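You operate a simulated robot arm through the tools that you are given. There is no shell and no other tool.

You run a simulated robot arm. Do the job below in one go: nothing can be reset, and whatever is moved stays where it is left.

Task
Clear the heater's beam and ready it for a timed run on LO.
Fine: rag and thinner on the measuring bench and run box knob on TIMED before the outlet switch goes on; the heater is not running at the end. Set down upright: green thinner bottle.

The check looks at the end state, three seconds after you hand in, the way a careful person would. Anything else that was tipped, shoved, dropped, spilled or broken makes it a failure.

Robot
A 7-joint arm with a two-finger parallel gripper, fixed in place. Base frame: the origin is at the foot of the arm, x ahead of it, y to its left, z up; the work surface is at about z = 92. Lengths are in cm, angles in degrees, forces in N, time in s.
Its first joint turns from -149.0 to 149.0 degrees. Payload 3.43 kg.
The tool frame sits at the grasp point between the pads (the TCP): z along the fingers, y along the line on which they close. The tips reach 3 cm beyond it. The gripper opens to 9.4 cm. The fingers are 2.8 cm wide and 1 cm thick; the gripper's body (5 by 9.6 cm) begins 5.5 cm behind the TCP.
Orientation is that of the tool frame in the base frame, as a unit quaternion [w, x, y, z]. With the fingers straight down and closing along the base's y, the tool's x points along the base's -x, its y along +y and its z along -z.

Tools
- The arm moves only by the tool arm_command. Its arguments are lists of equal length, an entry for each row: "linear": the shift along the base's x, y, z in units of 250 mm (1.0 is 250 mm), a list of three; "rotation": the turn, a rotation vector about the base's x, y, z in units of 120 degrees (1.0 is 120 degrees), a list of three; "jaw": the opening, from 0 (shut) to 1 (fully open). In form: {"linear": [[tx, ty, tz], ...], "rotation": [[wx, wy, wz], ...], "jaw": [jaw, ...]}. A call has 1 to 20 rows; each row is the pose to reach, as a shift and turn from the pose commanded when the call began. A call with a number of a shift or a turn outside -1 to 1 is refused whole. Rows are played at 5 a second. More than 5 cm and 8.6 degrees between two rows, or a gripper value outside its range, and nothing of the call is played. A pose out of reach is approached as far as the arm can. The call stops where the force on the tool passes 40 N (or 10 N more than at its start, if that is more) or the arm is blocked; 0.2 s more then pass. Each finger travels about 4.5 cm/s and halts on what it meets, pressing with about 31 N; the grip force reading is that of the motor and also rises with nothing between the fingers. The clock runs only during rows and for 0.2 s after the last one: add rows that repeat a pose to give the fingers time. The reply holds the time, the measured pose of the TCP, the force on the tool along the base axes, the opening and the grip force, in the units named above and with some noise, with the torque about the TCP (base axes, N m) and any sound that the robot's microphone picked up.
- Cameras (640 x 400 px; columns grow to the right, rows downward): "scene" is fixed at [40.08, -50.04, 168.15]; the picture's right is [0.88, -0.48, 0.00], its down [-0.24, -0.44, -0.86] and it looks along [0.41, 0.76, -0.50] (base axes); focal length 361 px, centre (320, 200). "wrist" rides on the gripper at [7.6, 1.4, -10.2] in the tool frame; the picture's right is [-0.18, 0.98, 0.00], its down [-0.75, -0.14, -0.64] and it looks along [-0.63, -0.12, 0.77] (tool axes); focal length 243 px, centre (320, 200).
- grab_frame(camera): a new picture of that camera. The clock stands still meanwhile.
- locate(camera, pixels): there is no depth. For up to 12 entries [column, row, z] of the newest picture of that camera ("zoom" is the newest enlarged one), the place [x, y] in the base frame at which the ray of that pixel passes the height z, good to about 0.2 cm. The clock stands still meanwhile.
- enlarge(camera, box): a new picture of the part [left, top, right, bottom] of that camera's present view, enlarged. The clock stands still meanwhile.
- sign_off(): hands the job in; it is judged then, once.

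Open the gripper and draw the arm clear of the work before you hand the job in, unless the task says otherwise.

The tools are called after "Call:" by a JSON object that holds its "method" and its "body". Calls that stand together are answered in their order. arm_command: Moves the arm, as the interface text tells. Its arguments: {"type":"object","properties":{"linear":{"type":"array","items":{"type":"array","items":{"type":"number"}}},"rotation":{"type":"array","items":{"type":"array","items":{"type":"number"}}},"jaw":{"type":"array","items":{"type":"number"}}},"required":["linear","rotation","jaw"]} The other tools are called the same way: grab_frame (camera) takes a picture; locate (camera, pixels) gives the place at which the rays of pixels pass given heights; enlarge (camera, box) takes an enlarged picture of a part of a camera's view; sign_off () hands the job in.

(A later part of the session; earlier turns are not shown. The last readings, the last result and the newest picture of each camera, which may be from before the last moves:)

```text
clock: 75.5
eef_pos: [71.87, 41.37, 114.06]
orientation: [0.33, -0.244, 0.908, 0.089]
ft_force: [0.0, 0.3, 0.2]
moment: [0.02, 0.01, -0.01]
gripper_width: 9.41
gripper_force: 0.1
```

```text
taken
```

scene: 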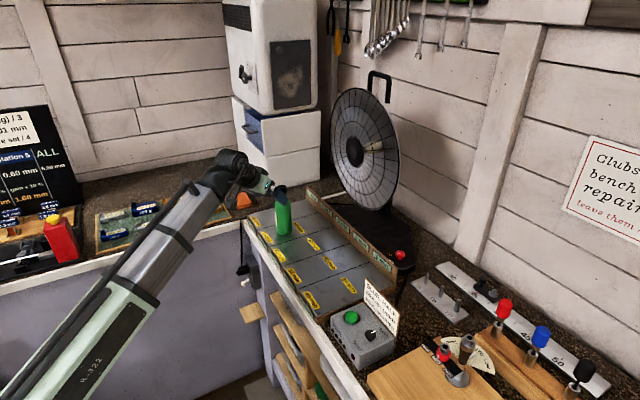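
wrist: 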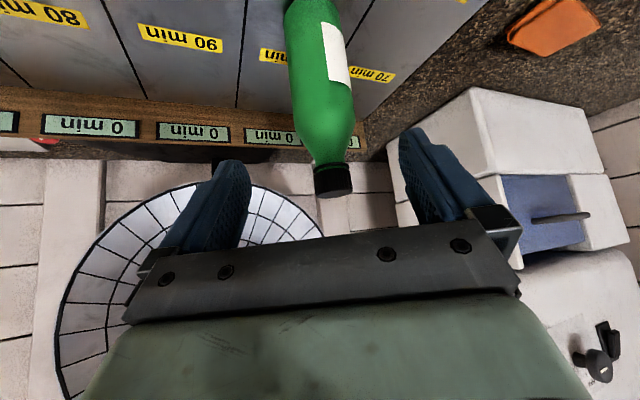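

In the wrist view the bottle's body at row 108 is centred at x≈323, matching the prediction. I advance along the tool axis 11.8 cm to put the pads either side of the body.

Call:
{"method": "arm_command", "body": {"linear": [[0.05, 0.032, -0.072], [0.1, 0.064, -0.144], [0.15, 0.096, -0.216], [0.2, 0.128, -0.288], [0.23, 0.147, -0.33], [0.253, 0.161, -0.362], [0.253, 0.161, -0.362]], "rotation": [[0, 0, 0], [0, 0, 0], [0, 0, 0], [0, 0, 0], [0, 0, 0], [0, 0, 0], [0, 0, 0]], "jaw": [1, 1, 1, 1, 1, 1, 1]}}

Call:
{"method": "grab_frame", "body": {"camera": "wrist"}}

Call:
{"method": "enlarge", "body": {"camera": "scene", "box": [210, 140, 340, 250]}}

```text
clock: 77.0
eef_pos: [78.49, 45.4, 105.66]
orientation: [0.337, -0.242, 0.905, 0.09]
ft_force: [-2.6, -0.3, 14.1]
moment: [0.04, -0.07, -0.01]
gripper_width: 9.4
gripper_force: 0.1
stopped in row 7: the force on the tool passed its limit at 44 N (the readings are from after the stop); the commanded pose is now the measured one
```

```text
taken
```

wrist: 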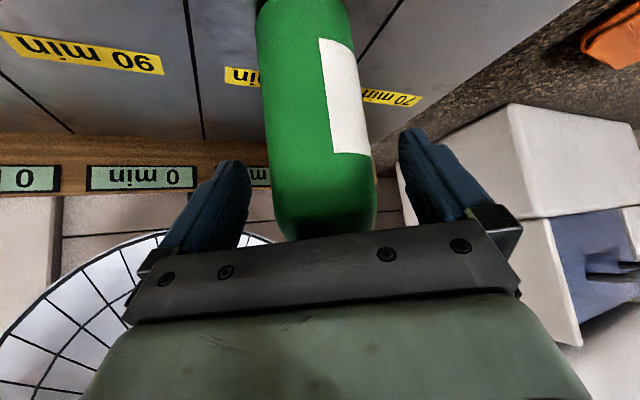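

```text
3.64 times, centred on (275, 195) of scene
```

zoom: 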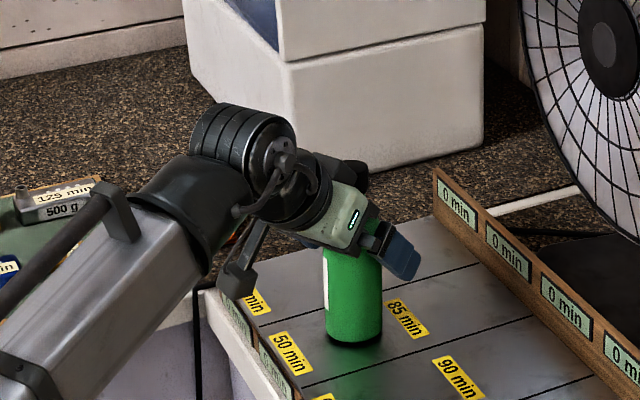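

A force of 14 N upward with the bottle still upright: the palm corner touches the cap. I back off 1.2 cm along the tool axis and recheck.

Call:
{"method": "arm_command", "body": {"linear": [[-0.012, -0.007, 0.016], [-0.027, -0.0154, 0.0368], [-0.027, -0.0154, 0.0368]], "rotation": [[0, 0, 0], [0, 0, 0], [0, 0, 0]], "jaw": [1, 1, 1]}}

Call:
{"method": "enlarge", "body": {"camera": "scene", "box": [240, 160, 340, 250]}}

Call:
{"method": "grab_frame", "body": {"camera": "wrist"}}

```text
clock: 77.8
eef_pos: [77.86, 44.98, 106.31]
orientation: [0.333, -0.244, 0.906, 0.092]
ft_force: [-0.7, 0.4, 0.6]
moment: [-0.01, 0.0, 0.0]
gripper_width: 9.39
gripper_force: 0.2
```

```text
4.44 times, centred on (290, 205) of scene
```

zoom: 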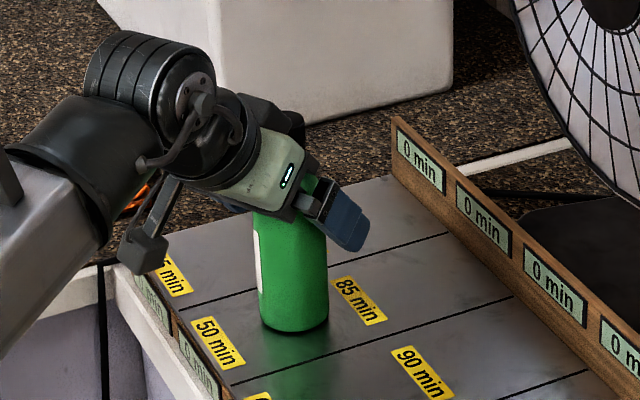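

```text
taken
```

wrist: 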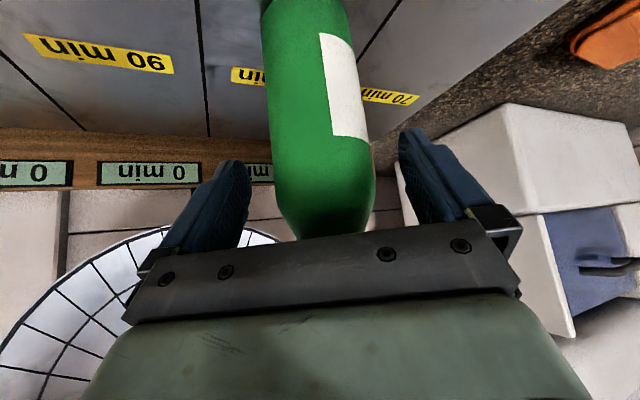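

Force is gone, the bottle stands upright and is centred (275–375) between the fingers. I close on it.

Call:
{"method": "arm_command", "body": {"linear": [[0, 0, 0], [0, 0, 0], [0, 0, 0], [0, 0, 0], [0, 0, 0]], "rotation": [[0, 0, 0], [0, 0, 0], [0, 0, 0], [0, 0, 0], [0, 0, 0]], "jaw": [0.75, 0.6, 0.45, 0.35, 0.35]}}

Call:
{"method": "grab_frame", "body": {"camera": "wrist"}}

```text
clock: 79.0
eef_pos: [77.73, 44.91, 106.41]
orientation: [0.335, -0.244, 0.906, 0.09]
ft_force: [-0.8, 0.3, 1.3]
moment: [0.04, 0.0, 0.04]
gripper_width: 5.56
gripper_force: 31.1
```

```text
taken
```

wrist: 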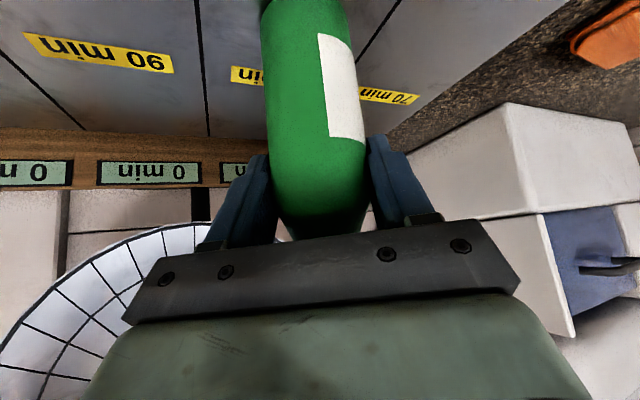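

Grip holds at 5.56 cm, 31 N. I lift slowly 4 cm and check the bottle.

Call:
{"method": "arm_command", "body": {"linear": [[0, 0, 0.03], [0, 0, 0.07], [0, 0, 0.12], [0, 0, 0.17], [0, 0, 0.2], [0, 0, 0.2]], "rotation": [[0, 0, 0], [0, 0, 0], [0, 0, 0], [0, 0, 0], [0, 0, 0], [0, 0, 0]], "jaw": [0.3, 0.3, 0.3, 0.3, 0.3, 0.3]}}

Call:
{"method": "enlarge", "body": {"camera": "scene", "box": [240, 130, 340, 250]}}

Call:
{"method": "grab_frame", "body": {"camera": "wrist"}}

```text
clock: 80.4
eef_pos: [77.75, 45.15, 111.38]
orientation: [0.335, -0.244, 0.906, 0.091]
ft_force: [0.4, -0.1, -0.4]
moment: [0.0, -0.01, 0.01]
gripper_width: 5.49
gripper_force: 31.4
```

```text
3.33 times, centred on (290, 190) of scene
```

zoom: 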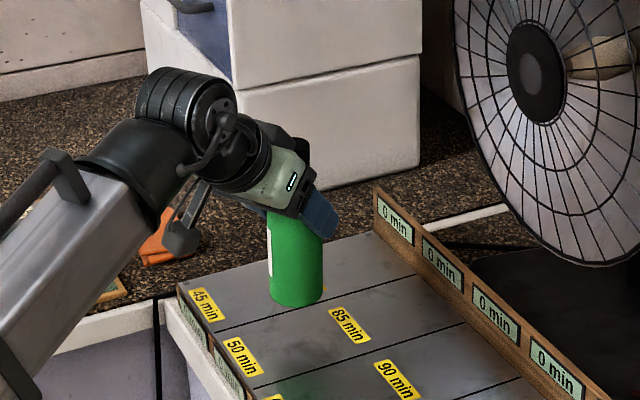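

```text
taken
```

wrist: 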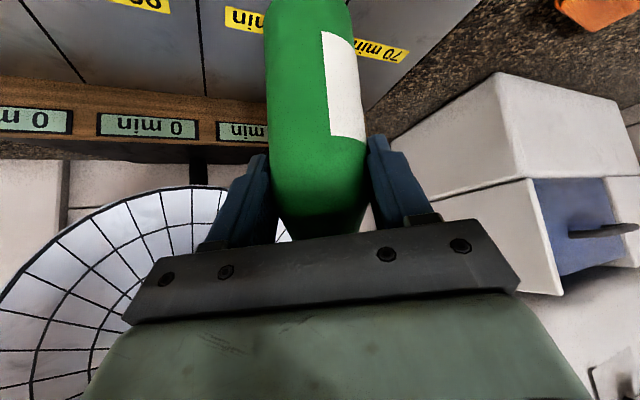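

The bottle hangs upright. I locate the rag's corners and bench edges to choose a spot for the bottle.

Call:
{"method": "grab_frame", "body": {"camera": "scene"}}

Call:
{"method": "locate", "body": {"camera": "scene", "pixels": [[237.4, 209.6, 92], [252, 206, 92], [252, 202, 94], [244.1, 192, 94], [231.5, 194.2, 94], [247, 215.5, 96], [242, 222, 92], [268, 209, 96], [231.5, 218.5, 93], [322, 200, 100]]}}

Call:
{"method": "locate", "body": {"camera": "wrist", "pixels": [[498, 78, 92], [600, 95, 92], [391, 137, 92], [540, 0, 92], [600, 30, 93], [555, 5, 93]]}}

```text
taken
```

scene: 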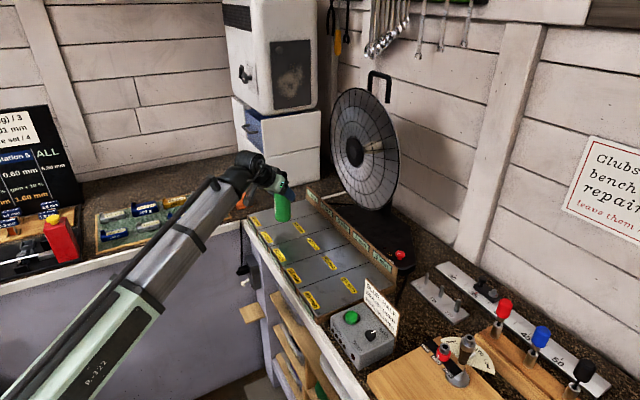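

```text
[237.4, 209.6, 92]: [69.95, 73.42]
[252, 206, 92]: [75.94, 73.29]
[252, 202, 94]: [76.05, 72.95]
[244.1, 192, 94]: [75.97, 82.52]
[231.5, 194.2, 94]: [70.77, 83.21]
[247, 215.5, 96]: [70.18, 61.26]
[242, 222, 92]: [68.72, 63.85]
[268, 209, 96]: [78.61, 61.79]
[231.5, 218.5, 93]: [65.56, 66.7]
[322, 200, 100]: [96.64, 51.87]
```

```text
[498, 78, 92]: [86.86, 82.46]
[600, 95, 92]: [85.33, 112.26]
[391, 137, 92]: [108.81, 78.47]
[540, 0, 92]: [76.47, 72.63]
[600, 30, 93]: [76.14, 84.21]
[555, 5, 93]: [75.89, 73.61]
```

Free strip for the bottle: x 67–80, y 66–72 (rag at y 73–83, trim at y≈65). I carry the bottle across at base height ≈103 to axis (70.5, 69.2), yawing 14° with it.

Call:
{"method": "arm_command", "body": {"linear": [[-0.03, 0.08, 0.03], [-0.08, 0.22, 0.05], [-0.13, 0.38, 0.05], [-0.18, 0.54, 0.05], [-0.23, 0.7, 0.05], [-0.27, 0.84, 0.05], [-0.307, 0.945, 0.05], [-0.307, 0.945, 0.05]], "rotation": [[0, 0, 0.01], [0, 0, 0.03], [0, 0, 0.05], [0, 0, 0.07], [0, 0, 0.09], [0, 0, 0.11], [0, 0, 0.12], [0, 0, 0.12]], "jaw": [0.3, 0.3, 0.3, 0.3, 0.3, 0.3, 0.3, 0.3]}}

Call:
{"method": "grab_frame", "body": {"camera": "scene"}}

Call:
{"method": "enlarge", "body": {"camera": "scene", "box": [190, 120, 310, 240]}}

Call:
{"method": "grab_frame", "body": {"camera": "wrist"}}

```text
clock: 82.2
eef_pos: [70.09, 68.47, 112.78]
orientation: [0.321, -0.355, 0.868, 0.133]
ft_force: [-0.4, -1.1, -1.0]
moment: [-0.01, 0.03, 0.0]
gripper_width: 5.47
gripper_force: 31.2
```

```text
taken
```

scene: 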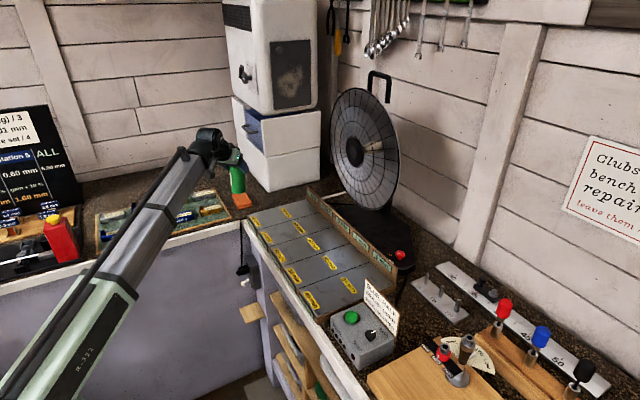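

```text
3.33 times, centred on (250, 180) of scene
```

zoom: 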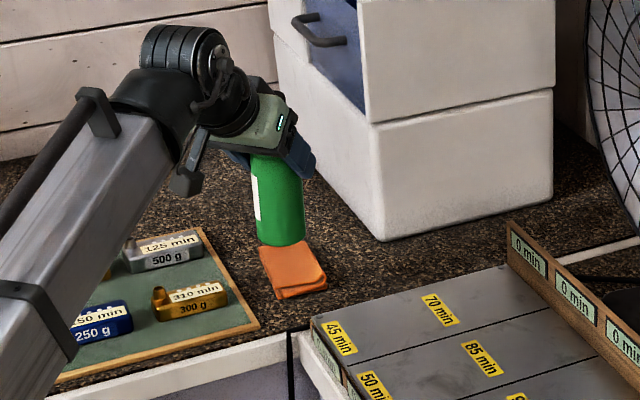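

```text
taken
```

wrist: 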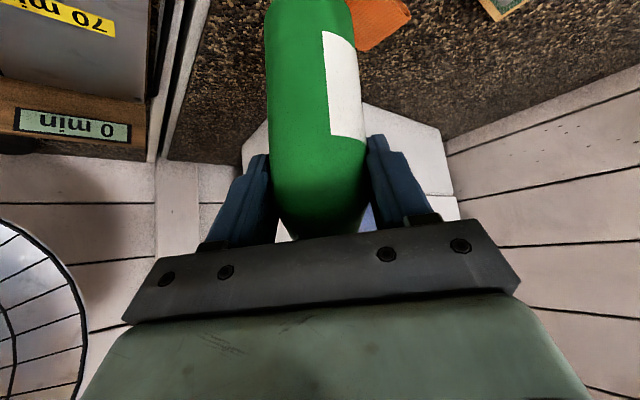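

The bottle is over (70.5, 68.9), clear of rag, mat and trim. I lower it 9.6 cm, leaving under 1 cm to the surface.

Call:
{"method": "arm_command", "body": {"linear": [[0, 0.012, -0.08], [0, 0.012, -0.17], [0, 0.012, -0.26], [0, 0.012, -0.33], [0, 0.012, -0.37], [0, 0.012, -0.384], [0, 0.012, -0.384]], "rotation": [[0, 0, 0], [0, 0, 0], [0, 0, 0], [0, 0, 0], [0, 0, 0], [0, 0, 0], [0, 0, 0]], "jaw": [0.3, 0.3, 0.3, 0.3, 0.3, 0.3, 0.3]}}

Call:
{"method": "enlarge", "body": {"camera": "scene", "box": [190, 140, 290, 230]}}

Call:
{"method": "grab_frame", "body": {"camera": "wrist"}}

```text
clock: 83.8
eef_pos: [70.11, 68.89, 103.09]
orientation: [0.32, -0.356, 0.868, 0.132]
ft_force: [0.0, -0.8, -1.4]
moment: [0.0, 0.01, 0.0]
gripper_width: 5.44
gripper_force: 31.0
```

```text
4.44 times, centred on (240, 185) of scene
```

zoom: 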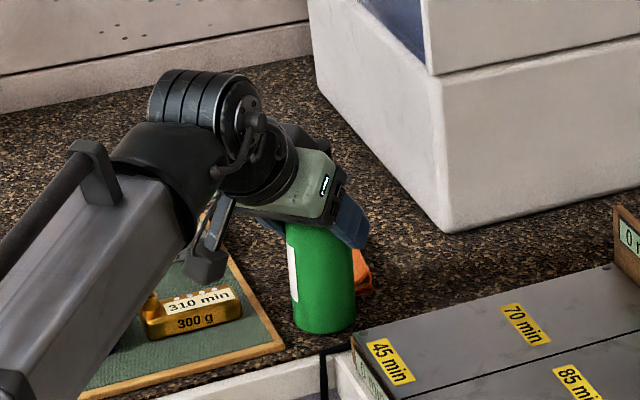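

```text
taken
```

wrist: 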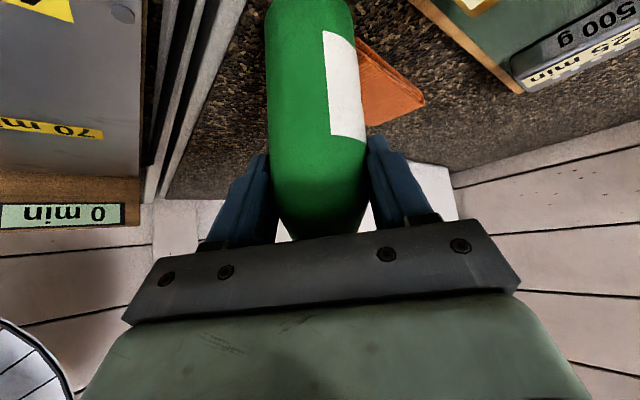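

About 0.7 cm remains. I lower 0.5 cm in small steps and read the force.

Call:
{"method": "arm_command", "body": {"linear": [[0, 0, -0.006], [0, 0, -0.012], [0, 0, -0.018], [0, 0, -0.02], [0, 0, -0.02]], "rotation": [[0, 0, 0], [0, 0, 0], [0, 0, 0], [0, 0, 0], [0, 0, 0]], "jaw": [0.3, 0.3, 0.3, 0.3, 0.3]}}

Call:
{"method": "arm_command", "body": {"linear": [[0, 0, -0.004], [0, 0, -0.006], [0, 0, -0.006]], "rotation": [[0, 0, 0], [0, 0, 0], [0, 0, 0]], "jaw": [0.3, 0.3, 0.3]}}

```text
clock: 85.0
eef_pos: [70.16, 68.94, 102.56]
orientation: [0.321, -0.355, 0.868, 0.133]
ft_force: [-0.4, 0.0, -0.9]
moment: [0.01, 0.03, 0.02]
gripper_width: 5.46
gripper_force: 31.0
```

```text
clock: 85.8
eef_pos: [70.09, 68.97, 102.52]
orientation: [0.322, -0.355, 0.868, 0.132]
ft_force: [1.3, 0.6, 9.8]
moment: [-0.14, -0.26, -0.03]
gripper_width: 5.46
gripper_force: 30.8
```

Contact: 9.8 N upward at z≈102.5, so the bottle's base is on the bench. I relieve the pressure slightly and open slowly.

Call:
{"method": "arm_command", "body": {"linear": [[0, 0, 0.003], [0, 0, 0.003], [0, 0, 0.003], [0, 0, 0.003], [0, 0, 0.003], [0, 0, 0.003], [0, 0, 0.003], [0, 0, 0.003]], "rotation": [[0, 0, 0], [0, 0, 0], [0, 0, 0], [0, 0, 0], [0, 0, 0], [0, 0, 0], [0, 0, 0], [0, 0, 0]], "jaw": [0.3, 0.56, 0.6, 0.64, 0.7, 0.8, 0.9, 0.9]}}

Call:
{"method": "grab_frame", "body": {"camera": "wrist"}}

Call:
{"method": "enlarge", "body": {"camera": "scene", "box": [190, 140, 290, 230]}}

```text
clock: 87.6
eef_pos: [70.1, 68.8, 102.51]
orientation: [0.321, -0.355, 0.868, 0.131]
ft_force: [-0.1, 0.0, 0.1]
moment: [0.04, -0.03, -0.01]
gripper_width: 8.48
gripper_force: 0.1
```

```text
taken
```

wrist: 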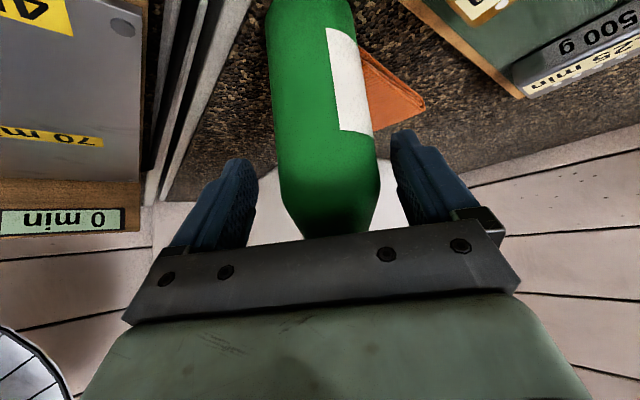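

```text
4.44 times, centred on (240, 185) of scene
```

zoom: 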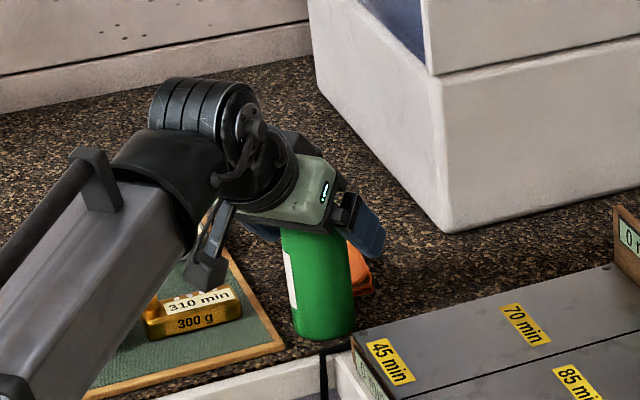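

The jaws are open at 8.5 cm with no load and the bottle is standing. I withdraw back along the tool axis and check it.

Call:
{"method": "arm_command", "body": {"linear": [[0, 0, 0], [-0.019, -0.018, 0.03], [-0.056, -0.055, 0.09], [-0.11, -0.11, 0.18], [-0.167, -0.164, 0.27], [-0.223, -0.219, 0.364], [-0.3, -0.3, 0.42], [-0.3, -0.3, 0.42]], "rotation": [[0, 0, 0], [0, 0, 0], [0, 0, 0], [0, 0, 0], [0, 0, 0], [0, 0, 0], [0, 0, 0], [0, 0, 0]], "jaw": [1, 1, 1, 1, 1, 1, 1, 1]}}

Call:
{"method": "grab_frame", "body": {"camera": "wrist"}}

Call:
{"method": "enlarge", "body": {"camera": "scene", "box": [190, 140, 290, 230]}}

```text
clock: 89.4
eef_pos: [62.64, 61.59, 113.04]
orientation: [0.321, -0.355, 0.868, 0.132]
ft_force: [0.7, 0.2, 0.5]
moment: [-0.01, -0.01, -0.01]
gripper_width: 9.41
gripper_force: 0.1
```

```text
taken
```

wrist: 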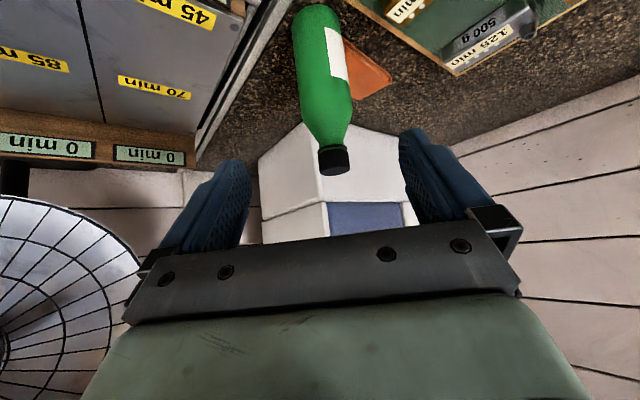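

```text
4.44 times, centred on (240, 185) of scene
```

zoom: 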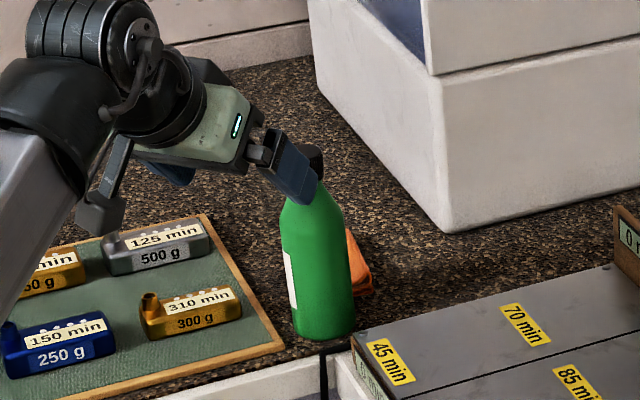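

The bottle stands upright on the measuring bench beside the rag. Next I move along an inner arc to look at the run box.

Call:
{"method": "arm_command", "body": {"linear": [[-0.12, -0.12, 0.05], [-0.24, -0.24, 0.1], [-0.36, -0.4, 0.15], [-0.44, -0.56, 0.2], [-0.46, -0.72, 0.2], [-0.44, -0.86, 0.2], [-0.4, -1, 0.2]], "rotation": [[0, 0, -0.02], [0, 0, -0.05], [0, 0, -0.08], [0, 0, -0.11], [0, 0, -0.14], [0, 0, -0.17], [0, 0, -0.2]], "jaw": [1, 1, 1, 1, 1, 1, 1]}}

Call:
{"method": "arm_command", "body": {"linear": [[0.04, -0.16, 0], [0.1, -0.32, 0], [0.16, -0.48, 0], [0.22, -0.64, 0], [0.28, -0.8, 0], [0.32, -0.9, 0], [0.36, -1, 0]], "rotation": [[0, 0, -0.03], [0, 0, -0.06], [0, 0, -0.09], [0, 0, -0.12], [0, 0, -0.14], [0, 0, -0.16], [0, 0, -0.17]], "jaw": [1, 1, 1, 1, 1, 1, 1]}}

Call:
{"method": "grab_frame", "body": {"camera": "wrist"}}

Call:
{"method": "grab_frame", "body": {"camera": "scene"}}

```text
refused: row 3 steps farther than a row can; nothing moved
```

```text
clock: 91.0
eef_pos: [71.98, 36.75, 112.82]
orientation: [0.34, -0.196, 0.917, 0.072]
ft_force: [-0.1, 0.2, 0.2]
moment: [0.02, 0.01, 0.0]
gripper_width: 9.41
gripper_force: 0.1
```

```text
taken
```

wrist: 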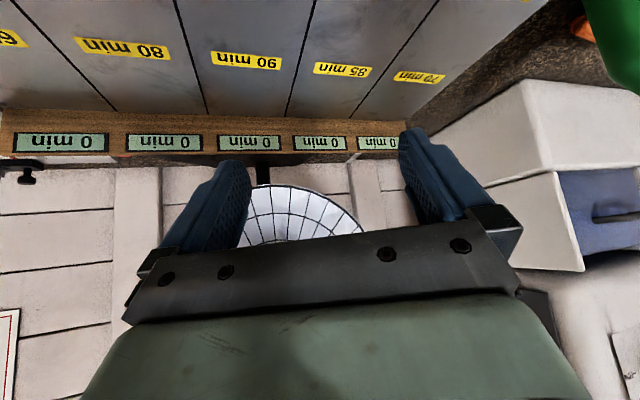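

```text
taken
```

scene: 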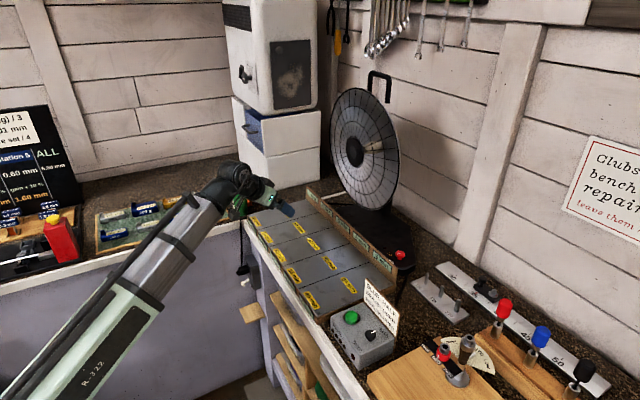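

The first call was refused for a step too large, and the second went straight; no force showed. I move further to the run box and check the bottle on the way.

Call:
{"method": "arm_command", "body": {"linear": [[-0.04, -0.14, 0.04], [-0.08, -0.28, 0.08], [-0.12, -0.42, 0.12], [-0.16, -0.56, 0.16], [-0.2, -0.7, 0.2], [-0.22, -0.85, 0.2], [-0.24, -1, 0.2]], "rotation": [[0, 0, -0.025], [0, 0, -0.05], [0, 0, -0.075], [0, 0, -0.1], [0, 0, -0.125], [0, 0, -0.15], [0, 0, -0.167]], "jaw": [1, 1, 1, 1, 1, 1, 1]}}

Call:
{"method": "grab_frame", "body": {"camera": "wrist"}}

Call:
{"method": "enlarge", "body": {"camera": "scene", "box": [190, 140, 290, 230]}}

```text
clock: 92.6
eef_pos: [65.74, 11.33, 117.73]
orientation: [0.347, -0.032, 0.937, 0.012]
ft_force: [-0.2, -0.1, 0.6]
moment: [-0.01, 0.06, 0.01]
gripper_width: 9.39
gripper_force: 0.1
```

```text
taken
```

wrist: 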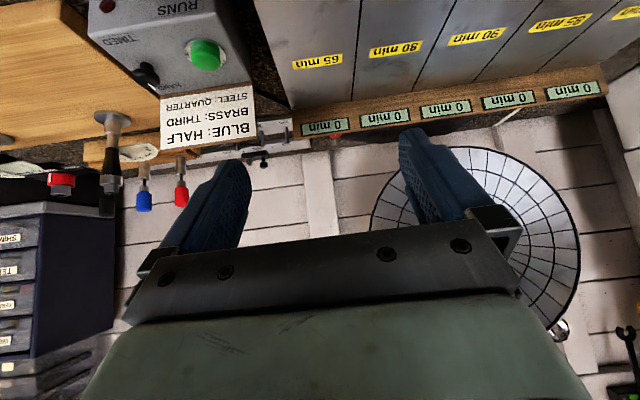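

```text
4.44 times, centred on (240, 185) of scene
```

zoom: 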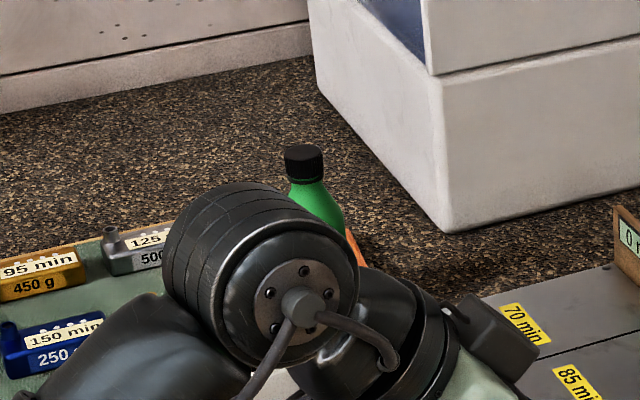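

Bottle still stands. Now I go over the run box with the tool nearly vertical for a close look at its knob.

Call:
{"method": "arm_command", "body": {"linear": [[0.02, -0.1, 0], [0.03, -0.2, 0], [0.04, -0.3, 0], [0.05, -0.4, -0.02], [0.07, -0.5, -0.04], [0.08, -0.6, -0.06], [0.09, -0.69, -0.08]], "rotation": [[0, 0.036, 0], [0, 0.072, 0], [0, 0.107, 0], [0, 0.143, 0], [0, 0.179, 0], [0, 0.215, 0], [0, 0.25, 0]], "jaw": [1, 1, 1, 1, 1, 1, 1]}}

Call:
{"method": "grab_frame", "body": {"camera": "wrist"}}

Call:
{"method": "enlarge", "body": {"camera": "wrist", "box": [220, 0, 420, 130]}}

```text
clock: 94.2
eef_pos: [67.94, -5.72, 115.77]
orientation: [0.092, -0.03, 0.995, 0.02]
ft_force: [-0.2, 0.9, 0.7]
moment: [0.0, 0.0, 0.01]
gripper_width: 9.4
gripper_force: 0.1
```

```text
taken
```

wrist: 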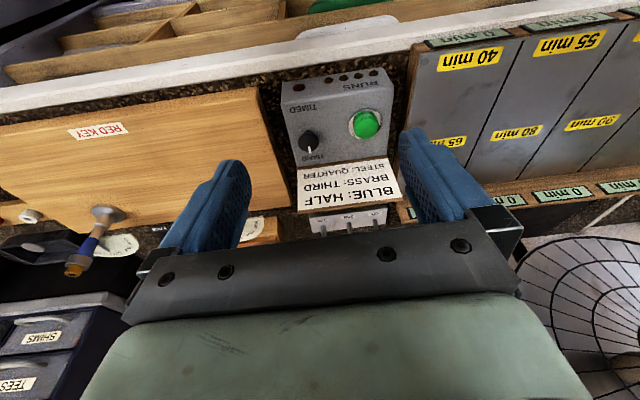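

```text
3.08 times, centred on (320, 65) of wrist
```

zoom: 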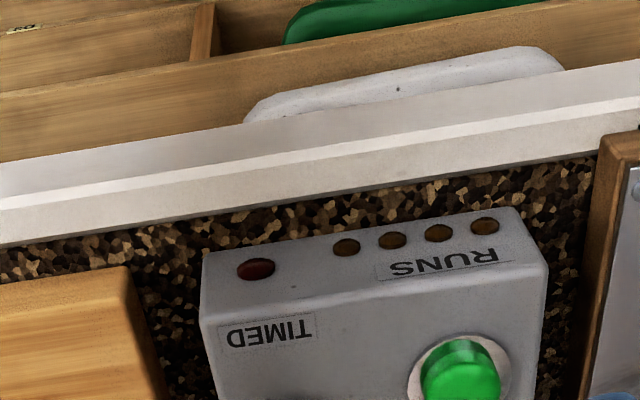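

The run box is at (340,125); the knob at (308,142) lies between TIMED and HAND. I zoom in on it.

Call:
{"method": "enlarge", "body": {"camera": "wrist", "box": [270, 70, 420, 190]}}

Call:
{"method": "locate", "body": {"camera": "wrist", "pixels": [[308, 142, 100], [308, 142, 98], [365, 124, 100], [282, 84, 98], [388, 72, 98], [298, 163, 98], [395, 155, 98], [386, 198, 98], [300, 208, 98]]}}

Call:
{"method": "enlarge", "body": {"camera": "scene", "box": [320, 290, 410, 375]}}

```text
3.33 times, centred on (345, 130) of wrist
```

zoom: 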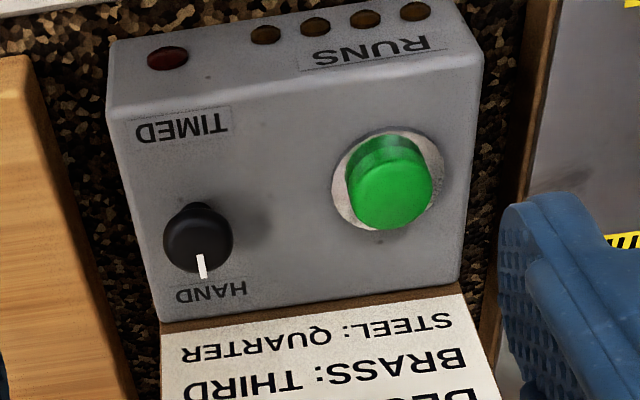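

```text
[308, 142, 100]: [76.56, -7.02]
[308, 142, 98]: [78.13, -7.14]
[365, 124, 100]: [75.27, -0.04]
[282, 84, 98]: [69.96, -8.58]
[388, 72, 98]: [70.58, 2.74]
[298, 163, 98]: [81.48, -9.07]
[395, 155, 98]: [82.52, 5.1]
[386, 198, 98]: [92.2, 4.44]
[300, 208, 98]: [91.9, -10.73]
```

```text
4.71 times, centred on (365, 332) of scene
```

zoom: 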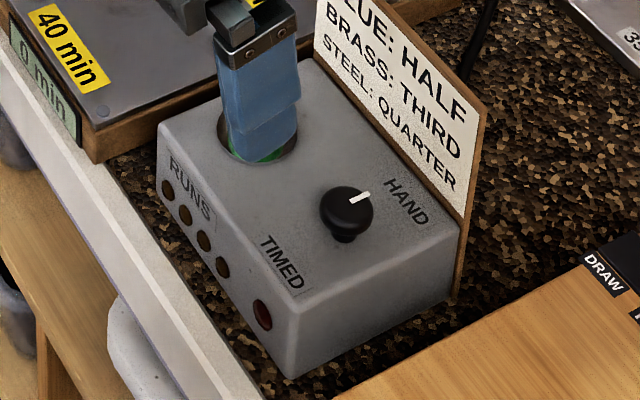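

The knob's pointer aims at HAND (away from the robot); TIMED is on the near side, 180° opposite. I triangulate the knob's position and height using both pictures.

Call:
{"method": "locate", "body": {"camera": "scene", "pixels": [[370.7, 333, 98], [370.7, 333, 99], [370.7, 333, 100], [370.7, 333, 101], [370.7, 333, 102], [351, 317, 100], [351, 317, 101]]}}

Call:
{"method": "locate", "body": {"camera": "wrist", "pixels": [[309, 142.9, 98], [309, 142.9, 99], [309, 142.9, 100], [309, 142.9, 101], [309, 142.9, 102], [305, 133, 98], [305, 133, 99]]}}

```text
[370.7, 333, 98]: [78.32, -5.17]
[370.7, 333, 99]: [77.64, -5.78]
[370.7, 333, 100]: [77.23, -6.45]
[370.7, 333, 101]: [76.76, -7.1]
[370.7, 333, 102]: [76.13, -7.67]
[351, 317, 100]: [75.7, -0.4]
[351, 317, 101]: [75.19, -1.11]
```

```text
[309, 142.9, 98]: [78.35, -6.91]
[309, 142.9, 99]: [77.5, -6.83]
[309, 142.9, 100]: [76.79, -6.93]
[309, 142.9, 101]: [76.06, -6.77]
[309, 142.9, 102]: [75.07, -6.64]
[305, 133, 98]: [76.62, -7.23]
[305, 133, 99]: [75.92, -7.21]
```

Knob top is at about (77.0, -6.7, 100.3); the sign board stands at x≈83, up to z≈106. I go above the knob, tool vertical, jaws at ~4.5 cm.

Call:
{"method": "arm_command", "body": {"linear": [[0.06, -0.01, -0.02], [0.13, -0.015, -0.06], [0.2, -0.02, -0.12], [0.27, -0.03, -0.18], [0.33, -0.035, -0.24], [0.362, -0.039, -0.3], [0.362, -0.039, -0.3]], "rotation": [[-0.003, 0.0146, -0.0048], [-0.0064, 0.0293, -0.0096], [-0.0096, 0.044, -0.0144], [-0.0127, 0.0586, -0.0191], [-0.0159, 0.0733, -0.0239], [-0.0191, 0.0879, -0.0287], [-0.0191, 0.0879, -0.0287]], "jaw": [0.8, 0.6, 0.48, 0.48, 0.48, 0.48, 0.48]}}

Call:
{"method": "grab_frame", "body": {"camera": "wrist"}}

Call:
{"method": "enlarge", "body": {"camera": "scene", "box": [310, 250, 430, 375]}}

```text
clock: 95.8
eef_pos: [76.89, -6.84, 108.45]
orientation: [-0.001, 0.002, 1.0, 0.002]
ft_force: [-0.6, 0.3, -0.2]
moment: [-0.01, -0.02, 0.0]
gripper_width: 4.51
gripper_force: 0.0
```

```text
taken
```

wrist: 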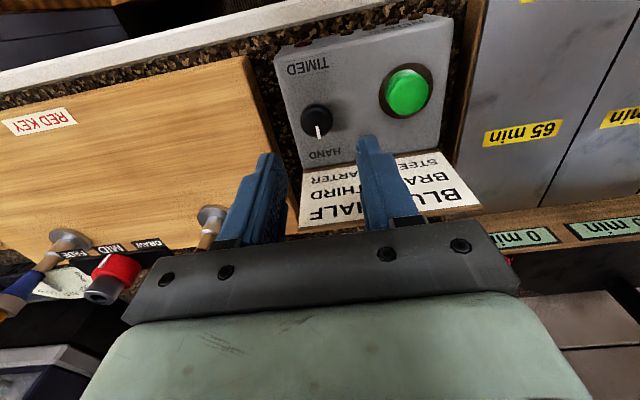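

```text
3.20 times, centred on (370, 312) of scene
```

zoom: 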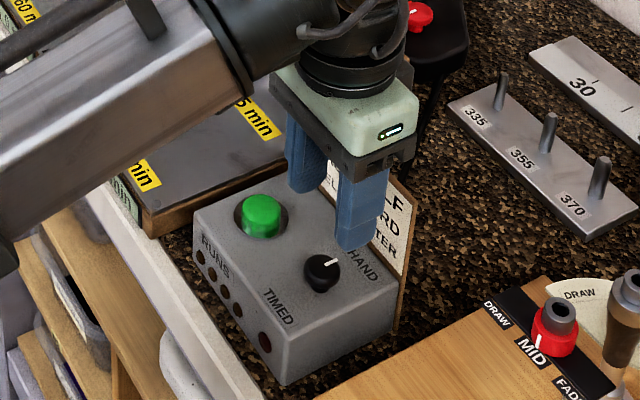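

The tool axis at knob height should project to (320,125); the knob appears at about (317,120). I zoom for accuracy.

Call:
{"method": "enlarge", "body": {"camera": "wrist", "box": [280, 80, 360, 170]}}

Call:
{"method": "locate", "body": {"camera": "zoom", "pixels": [[320, 200, 100.3]]}}

```text
4.44 times, centred on (320, 125) of wrist
```

zoom: 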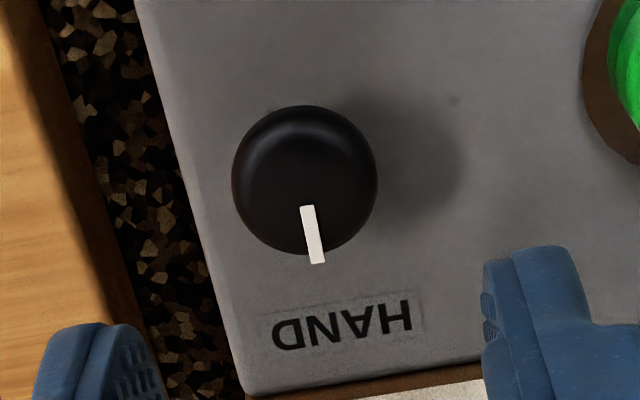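

```text
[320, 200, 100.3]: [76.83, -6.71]
```

Knob axis is about (76.6, -7.0), diameter ~2.6 cm. I descend to put the fingertips either side of it (TCP z≈102.1) and close gently.

Call:
{"method": "arm_command", "body": {"linear": [[-0.012, -0.006, -0.08], [-0.012, -0.006, -0.16], [-0.012, -0.006, -0.22], [-0.012, -0.006, -0.25], [-0.012, -0.006, -0.25]], "rotation": [[0, 0, 0], [0, 0, 0], [0, 0, 0], [0, 0, 0], [0, 0, 0]], "jaw": [0.48, 0.48, 0.48, 0.48, 0.48]}}

Call:
{"method": "enlarge", "body": {"camera": "scene", "box": [320, 280, 420, 375]}}

Call:
{"method": "grab_frame", "body": {"camera": "wrist"}}

```text
clock: 97.0
eef_pos: [76.68, -7.04, 102.12]
orientation: [0.0, 0.001, 1.0, 0.001]
ft_force: [-0.4, 0.0, -0.7]
moment: [0.0, 0.01, 0.01]
gripper_width: 4.52
gripper_force: 0.0
```

```text
4.21 times, centred on (370, 328) of scene
```

zoom: 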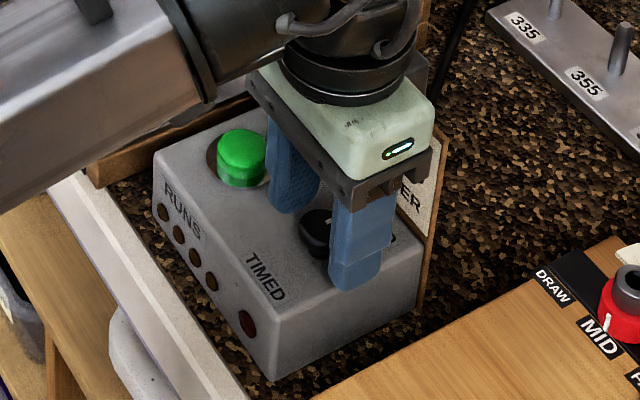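

```text
taken
```

wrist: 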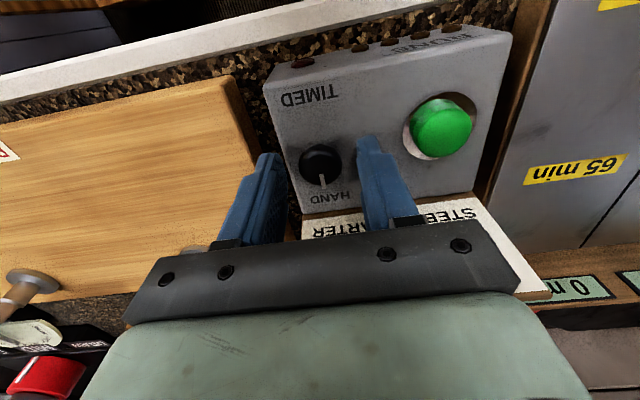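

Alignment is good: the knob at (321,160) is right between the tips. I close on it.

Call:
{"method": "arm_command", "body": {"linear": [[0, 0, 0], [0, 0, 0], [0, 0, 0], [0, 0, 0]], "rotation": [[0, 0, 0], [0, 0, 0], [0, 0, 0], [0, 0, 0]], "jaw": [0.4, 0.3, 0.2, 0.2]}}

Call:
{"method": "grab_frame", "body": {"camera": "wrist"}}

```text
clock: 98.0
eef_pos: [76.55, -6.97, 102.25]
orientation: [0.001, 0.001, 1.0, 0.001]
ft_force: [0.0, 2.7, -0.9]
moment: [0.1, 0.0, 0.04]
gripper_width: 2.57
gripper_force: 44.9
```

```text
taken
```

wrist: 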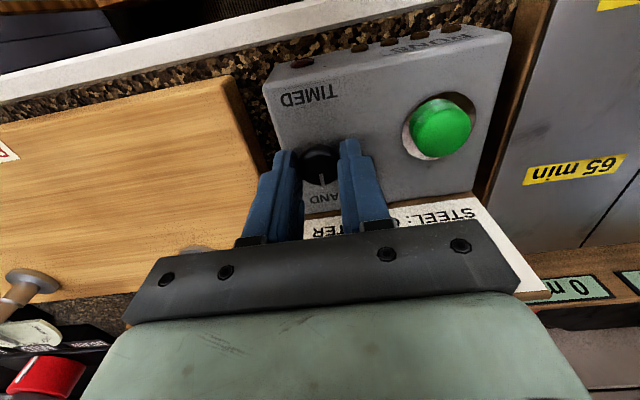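

Gripped at 2.57 cm. I try turning +20° about z and read the torque.

Call:
{"method": "arm_command", "body": {"linear": [[0, 0, 0], [0, 0, 0], [0, 0, 0], [0, 0, 0]], "rotation": [[0, 0, 0.05], [0, 0, 0.1], [0, 0, 0.17], [0, 0, 0.17]], "jaw": [0.2, 0.2, 0.2, 0.2]}}

Call:
{"method": "enlarge", "body": {"camera": "wrist", "box": [270, 70, 420, 210]}}

```text
clock: 99.0
eef_pos: [76.6, -7.1, 102.18]
orientation: [0.001, -0.177, 0.984, 0.001]
ft_force: [-0.7, 2.5, -1.6]
moment: [0.11, -0.02, -0.4]
gripper_width: 2.55
gripper_force: 45.3
```

```text
2.86 times, centred on (345, 140) of wrist
```

zoom: 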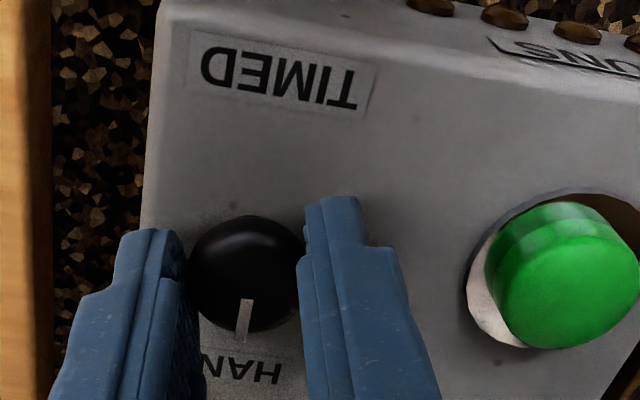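

The pointer kept its place in the base frame (lean changed by ~20° in the tool's view) with -0.4 N·m torque: a stop in that direction. I turn the other way, by -40°.

Call:
{"method": "arm_command", "body": {"linear": [[0, 0, 0], [0, 0, 0], [0, 0, 0], [0, 0, 0], [0, 0, 0], [0, 0, 0], [0, 0, 0]], "rotation": [[0, 0, -0.05], [0, 0, -0.11], [0, 0, -0.17], [0, 0, -0.23], [0, 0, -0.29], [0, 0, -0.34], [0, 0, -0.34]], "jaw": [0.2, 0.2, 0.2, 0.2, 0.2, 0.2, 0.2]}}

Call:
{"method": "enlarge", "body": {"camera": "wrist", "box": [270, 70, 420, 210]}}

Call:
{"method": "enlarge", "body": {"camera": "scene", "box": [320, 280, 420, 375]}}

```text
clock: 100.6
eef_pos: [76.58, -6.88, 102.13]
orientation: [-0.001, 0.178, 0.984, 0.001]
ft_force: [-5.6, -6.1, -1.6]
moment: [-0.35, -0.3, -0.01]
gripper_width: 2.54
gripper_force: 44.9
```

```text
2.86 times, centred on (345, 140) of wrist
```

zoom: 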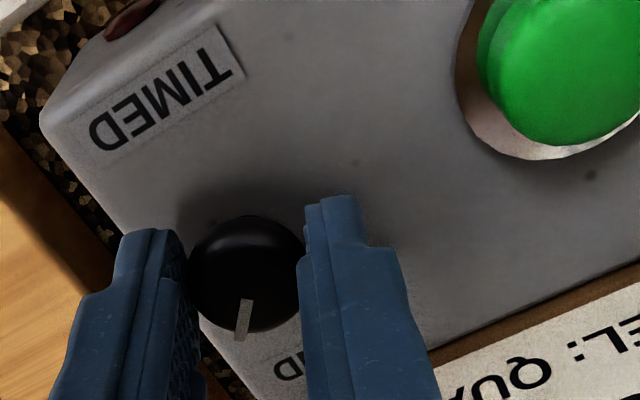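

```text
4.21 times, centred on (370, 328) of scene
```

zoom: 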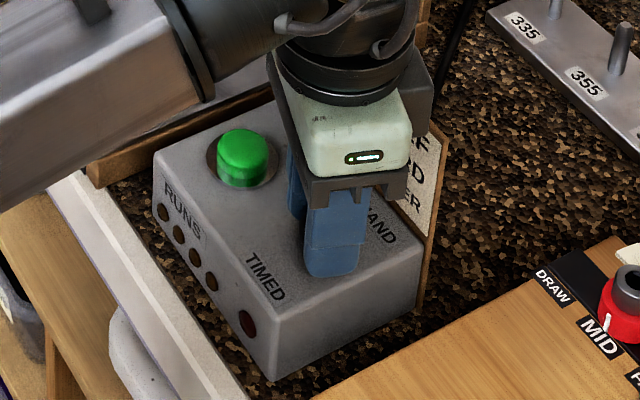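

The knob turned with the tool (pointer stayed at (243,320) in the tool view). I keep turning in that direction to yaw ≈ -90°.

Call:
{"method": "arm_command", "body": {"linear": [[0, 0, 0], [0, 0, 0], [0, 0, 0], [0, 0, 0], [0, 0, 0], [0, 0, 0], [0, 0, 0], [0, 0, 0], [0, 0, 0], [0, 0, 0]], "rotation": [[0, 0, -0.06], [0, 0, -0.12], [0, 0, -0.18], [0, 0, -0.24], [0, 0, -0.3], [0, 0, -0.36], [0, 0, -0.43], [0, 0, -0.5], [0, 0, -0.57], [0, 0, -0.57]], "jaw": [0.2, 0.2, 0.2, 0.2, 0.2, 0.2, 0.2, 0.2, 0.2, 0.2]}}

Call:
{"method": "enlarge", "body": {"camera": "wrist", "box": [270, 70, 420, 210]}}

Call:
{"method": "enlarge", "body": {"camera": "scene", "box": [310, 260, 430, 375]}}

```text
clock: 102.8
eef_pos: [76.61, -7.04, 102.14]
orientation: [0.001, 0.701, 0.713, 0.001]
ft_force: [-15.9, 3.7, 6.0]
moment: [0.24, 0.26, -0.03]
gripper_width: 2.56
gripper_force: 44.8
```

```text
2.86 times, centred on (345, 140) of wrist
```

zoom: 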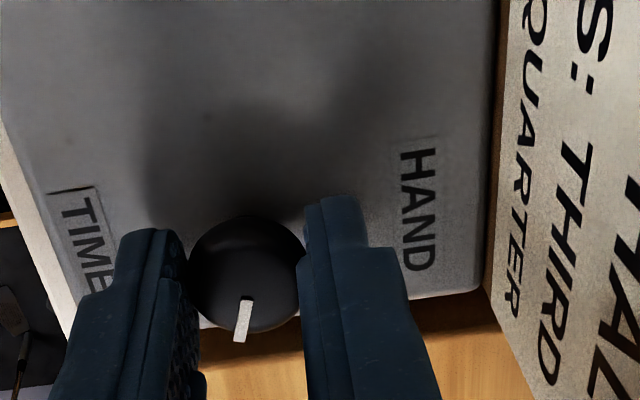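

```text
3.48 times, centred on (370, 318) of scene
```

zoom: 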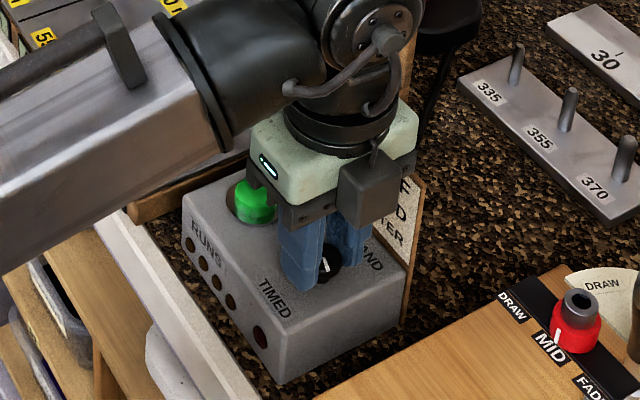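

The knob has turned ~108° so far; a side force of -16 N shows slight off-centre. I open, shift 0.15 cm, turn back to yaw ≈ -18° in place, and regrasp.

Call:
{"method": "arm_command", "body": {"linear": [[-0.006, 0, 0], [-0.006, 0, 0], [-0.006, 0, 0], [-0.006, 0, 0], [-0.006, 0, 0], [-0.006, 0, 0], [-0.006, 0, 0], [-0.006, 0, 0], [-0.006, 0, 0], [-0.006, 0, 0], [-0.006, 0, 0], [-0.006, 0, 0], [-0.006, 0, 0]], "rotation": [[0, 0, 0], [0, 0, 0], [0, 0, 0], [0, 0, 0.06], [0, 0, 0.12], [0, 0, 0.18], [0, 0, 0.24], [0, 0, 0.3], [0, 0, 0.36], [0, 0, 0.42], [0, 0, 0.48], [0, 0, 0.54], [0, 0, 0.59]], "jaw": [0.3, 0.45, 0.48, 0.48, 0.48, 0.48, 0.48, 0.48, 0.48, 0.48, 0.48, 0.48, 0.48]}}

Call:
{"method": "enlarge", "body": {"camera": "wrist", "box": [270, 70, 420, 210]}}

```text
clock: 105.6
eef_pos: [76.46, -6.87, 102.22]
orientation: [0.0, 0.157, 0.988, 0.0]
ft_force: [-0.5, -0.3, -0.3]
moment: [0.02, 0.01, 0.01]
gripper_width: 4.54
gripper_force: 0.0
```

```text
2.86 times, centred on (345, 140) of wrist
```

zoom: 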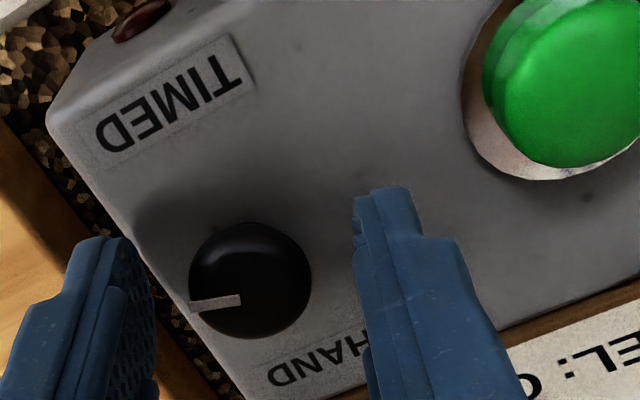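

The pointer now points to -y (left in the view); TIMED is about 75° further. I regrasp and turn another -75°.

Call:
{"method": "arm_command", "body": {"linear": [[0, 0, 0], [0, 0, 0], [0, 0, 0], [0, 0, 0], [0, 0, 0], [0, 0, 0], [0, 0, 0], [0, 0, 0], [0, 0, 0], [0, 0, 0], [0, 0, 0], [0, 0, 0], [0, 0, 0], [0, 0, 0], [0, 0, 0]], "rotation": [[0, 0, 0], [0, 0, 0], [0, 0, 0], [0, 0, 0], [0, 0, -0.06], [0, 0, -0.12], [0, 0, -0.18], [0, 0, -0.24], [0, 0, -0.3], [0, 0, -0.36], [0, 0, -0.42], [0, 0, -0.48], [0, 0, -0.54], [0, 0, -0.62], [0, 0, -0.62]], "jaw": [0.35, 0.25, 0.2, 0.2, 0.2, 0.2, 0.2, 0.2, 0.2, 0.2, 0.2, 0.2, 0.2, 0.2, 0.2]}}

Call:
{"method": "enlarge", "body": {"camera": "wrist", "box": [270, 70, 420, 210]}}

```text
refused: row 14 steps farther than a row can; nothing moved
```

```text
2.86 times, centred on (345, 140) of wrist
```

zoom: 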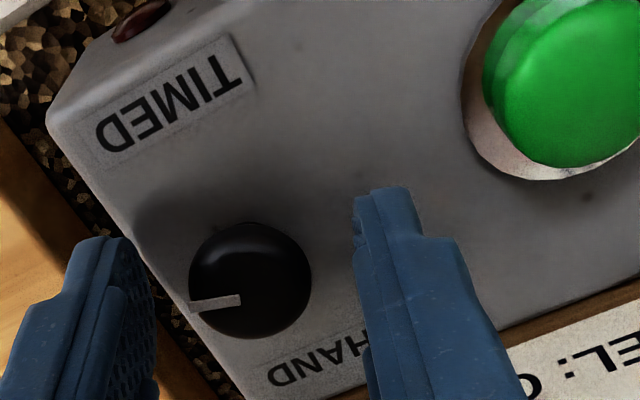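

A row exceeded 8.6°; I resend with even steps.

Call:
{"method": "arm_command", "body": {"linear": [[0, 0, 0], [0, 0, 0], [0, 0, 0], [0, 0, 0], [0, 0, 0], [0, 0, 0], [0, 0, 0], [0, 0, 0], [0, 0, 0], [0, 0, 0], [0, 0, 0], [0, 0, 0], [0, 0, 0], [0, 0, 0], [0, 0, 0]], "rotation": [[0, 0, 0], [0, 0, 0], [0, 0, 0], [0, 0, 0], [0, 0, -0.06], [0, 0, -0.12], [0, 0, -0.18], [0, 0, -0.24], [0, 0, -0.3], [0, 0, -0.36], [0, 0, -0.42], [0, 0, -0.48], [0, 0, -0.54], [0, 0, -0.6], [0, 0, -0.62]], "jaw": [0.35, 0.25, 0.2, 0.2, 0.2, 0.2, 0.2, 0.2, 0.2, 0.2, 0.2, 0.2, 0.2, 0.2, 0.2]}}

Call:
{"method": "enlarge", "body": {"camera": "wrist", "box": [270, 70, 420, 210]}}

```text
clock: 108.8
eef_pos: [76.57, -6.86, 102.27]
orientation: [0.002, 0.723, 0.691, 0.001]
ft_force: [-1.2, 13.1, 15.4]
moment: [0.95, 0.08, 0.27]
gripper_width: 2.55
gripper_force: 45.2
```

```text
2.86 times, centred on (345, 140) of wrist
```

zoom: 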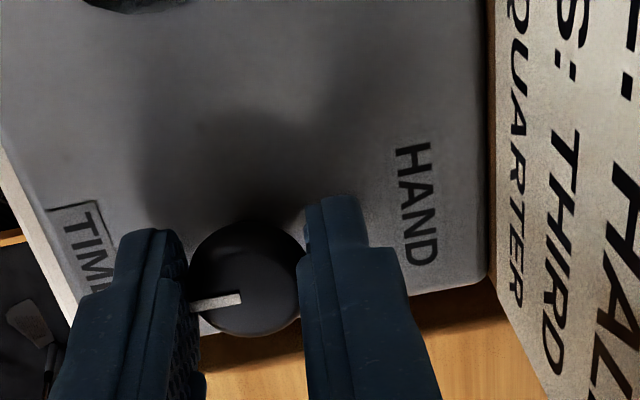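

The pointer now points toward TIMED (left in this rotated view). I open the jaws, rise, and look at it.

Call:
{"method": "arm_command", "body": {"linear": [[0, 0, 0], [0, 0, 0], [0, 0, 0.02], [0, 0, 0.1], [0, 0, 0.22], [0, 0, 0.34], [-0.05, 0, 0.4], [-0.05, 0, 0.4]], "rotation": [[0, 0, 0], [0, 0, 0], [0, 0, 0], [0, 0, 0], [0, 0, 0], [0, 0, 0.05], [0, 0, 0.1], [0, 0, 0.1]], "jaw": [0.35, 0.48, 0.48, 0.48, 0.48, 0.48, 0.48, 0.48]}}

Call:
{"method": "grab_frame", "body": {"camera": "wrist"}}

Call:
{"method": "enlarge", "body": {"camera": "scene", "box": [310, 280, 430, 375]}}

```text
clock: 110.6
eef_pos: [75.35, -6.92, 112.35]
orientation: [0.001, 0.646, 0.763, 0.0]
ft_force: [0.2, -0.2, -0.3]
moment: [-0.02, -0.01, 0.02]
gripper_width: 4.49
gripper_force: 0.0
```

```text
taken
```

wrist: 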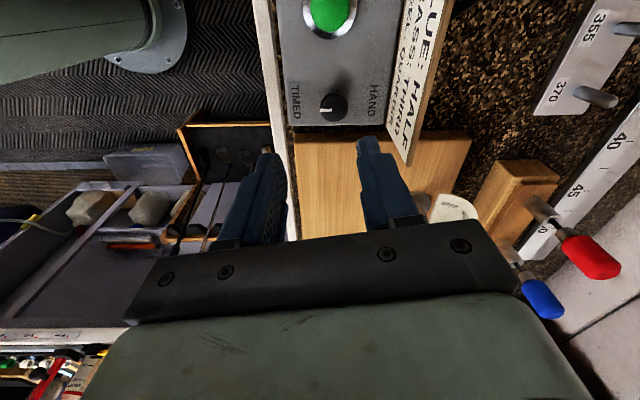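

```text
4.21 times, centred on (370, 328) of scene
```

zoom: 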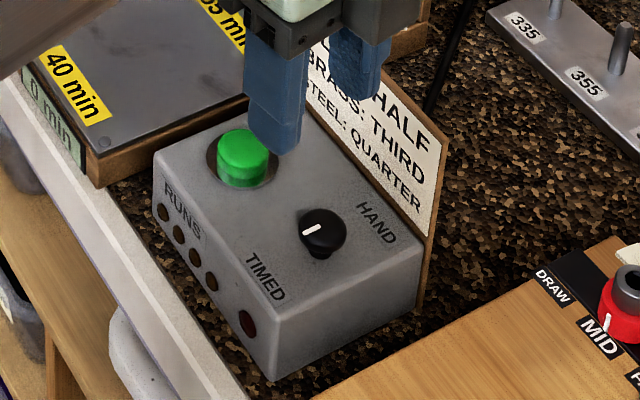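

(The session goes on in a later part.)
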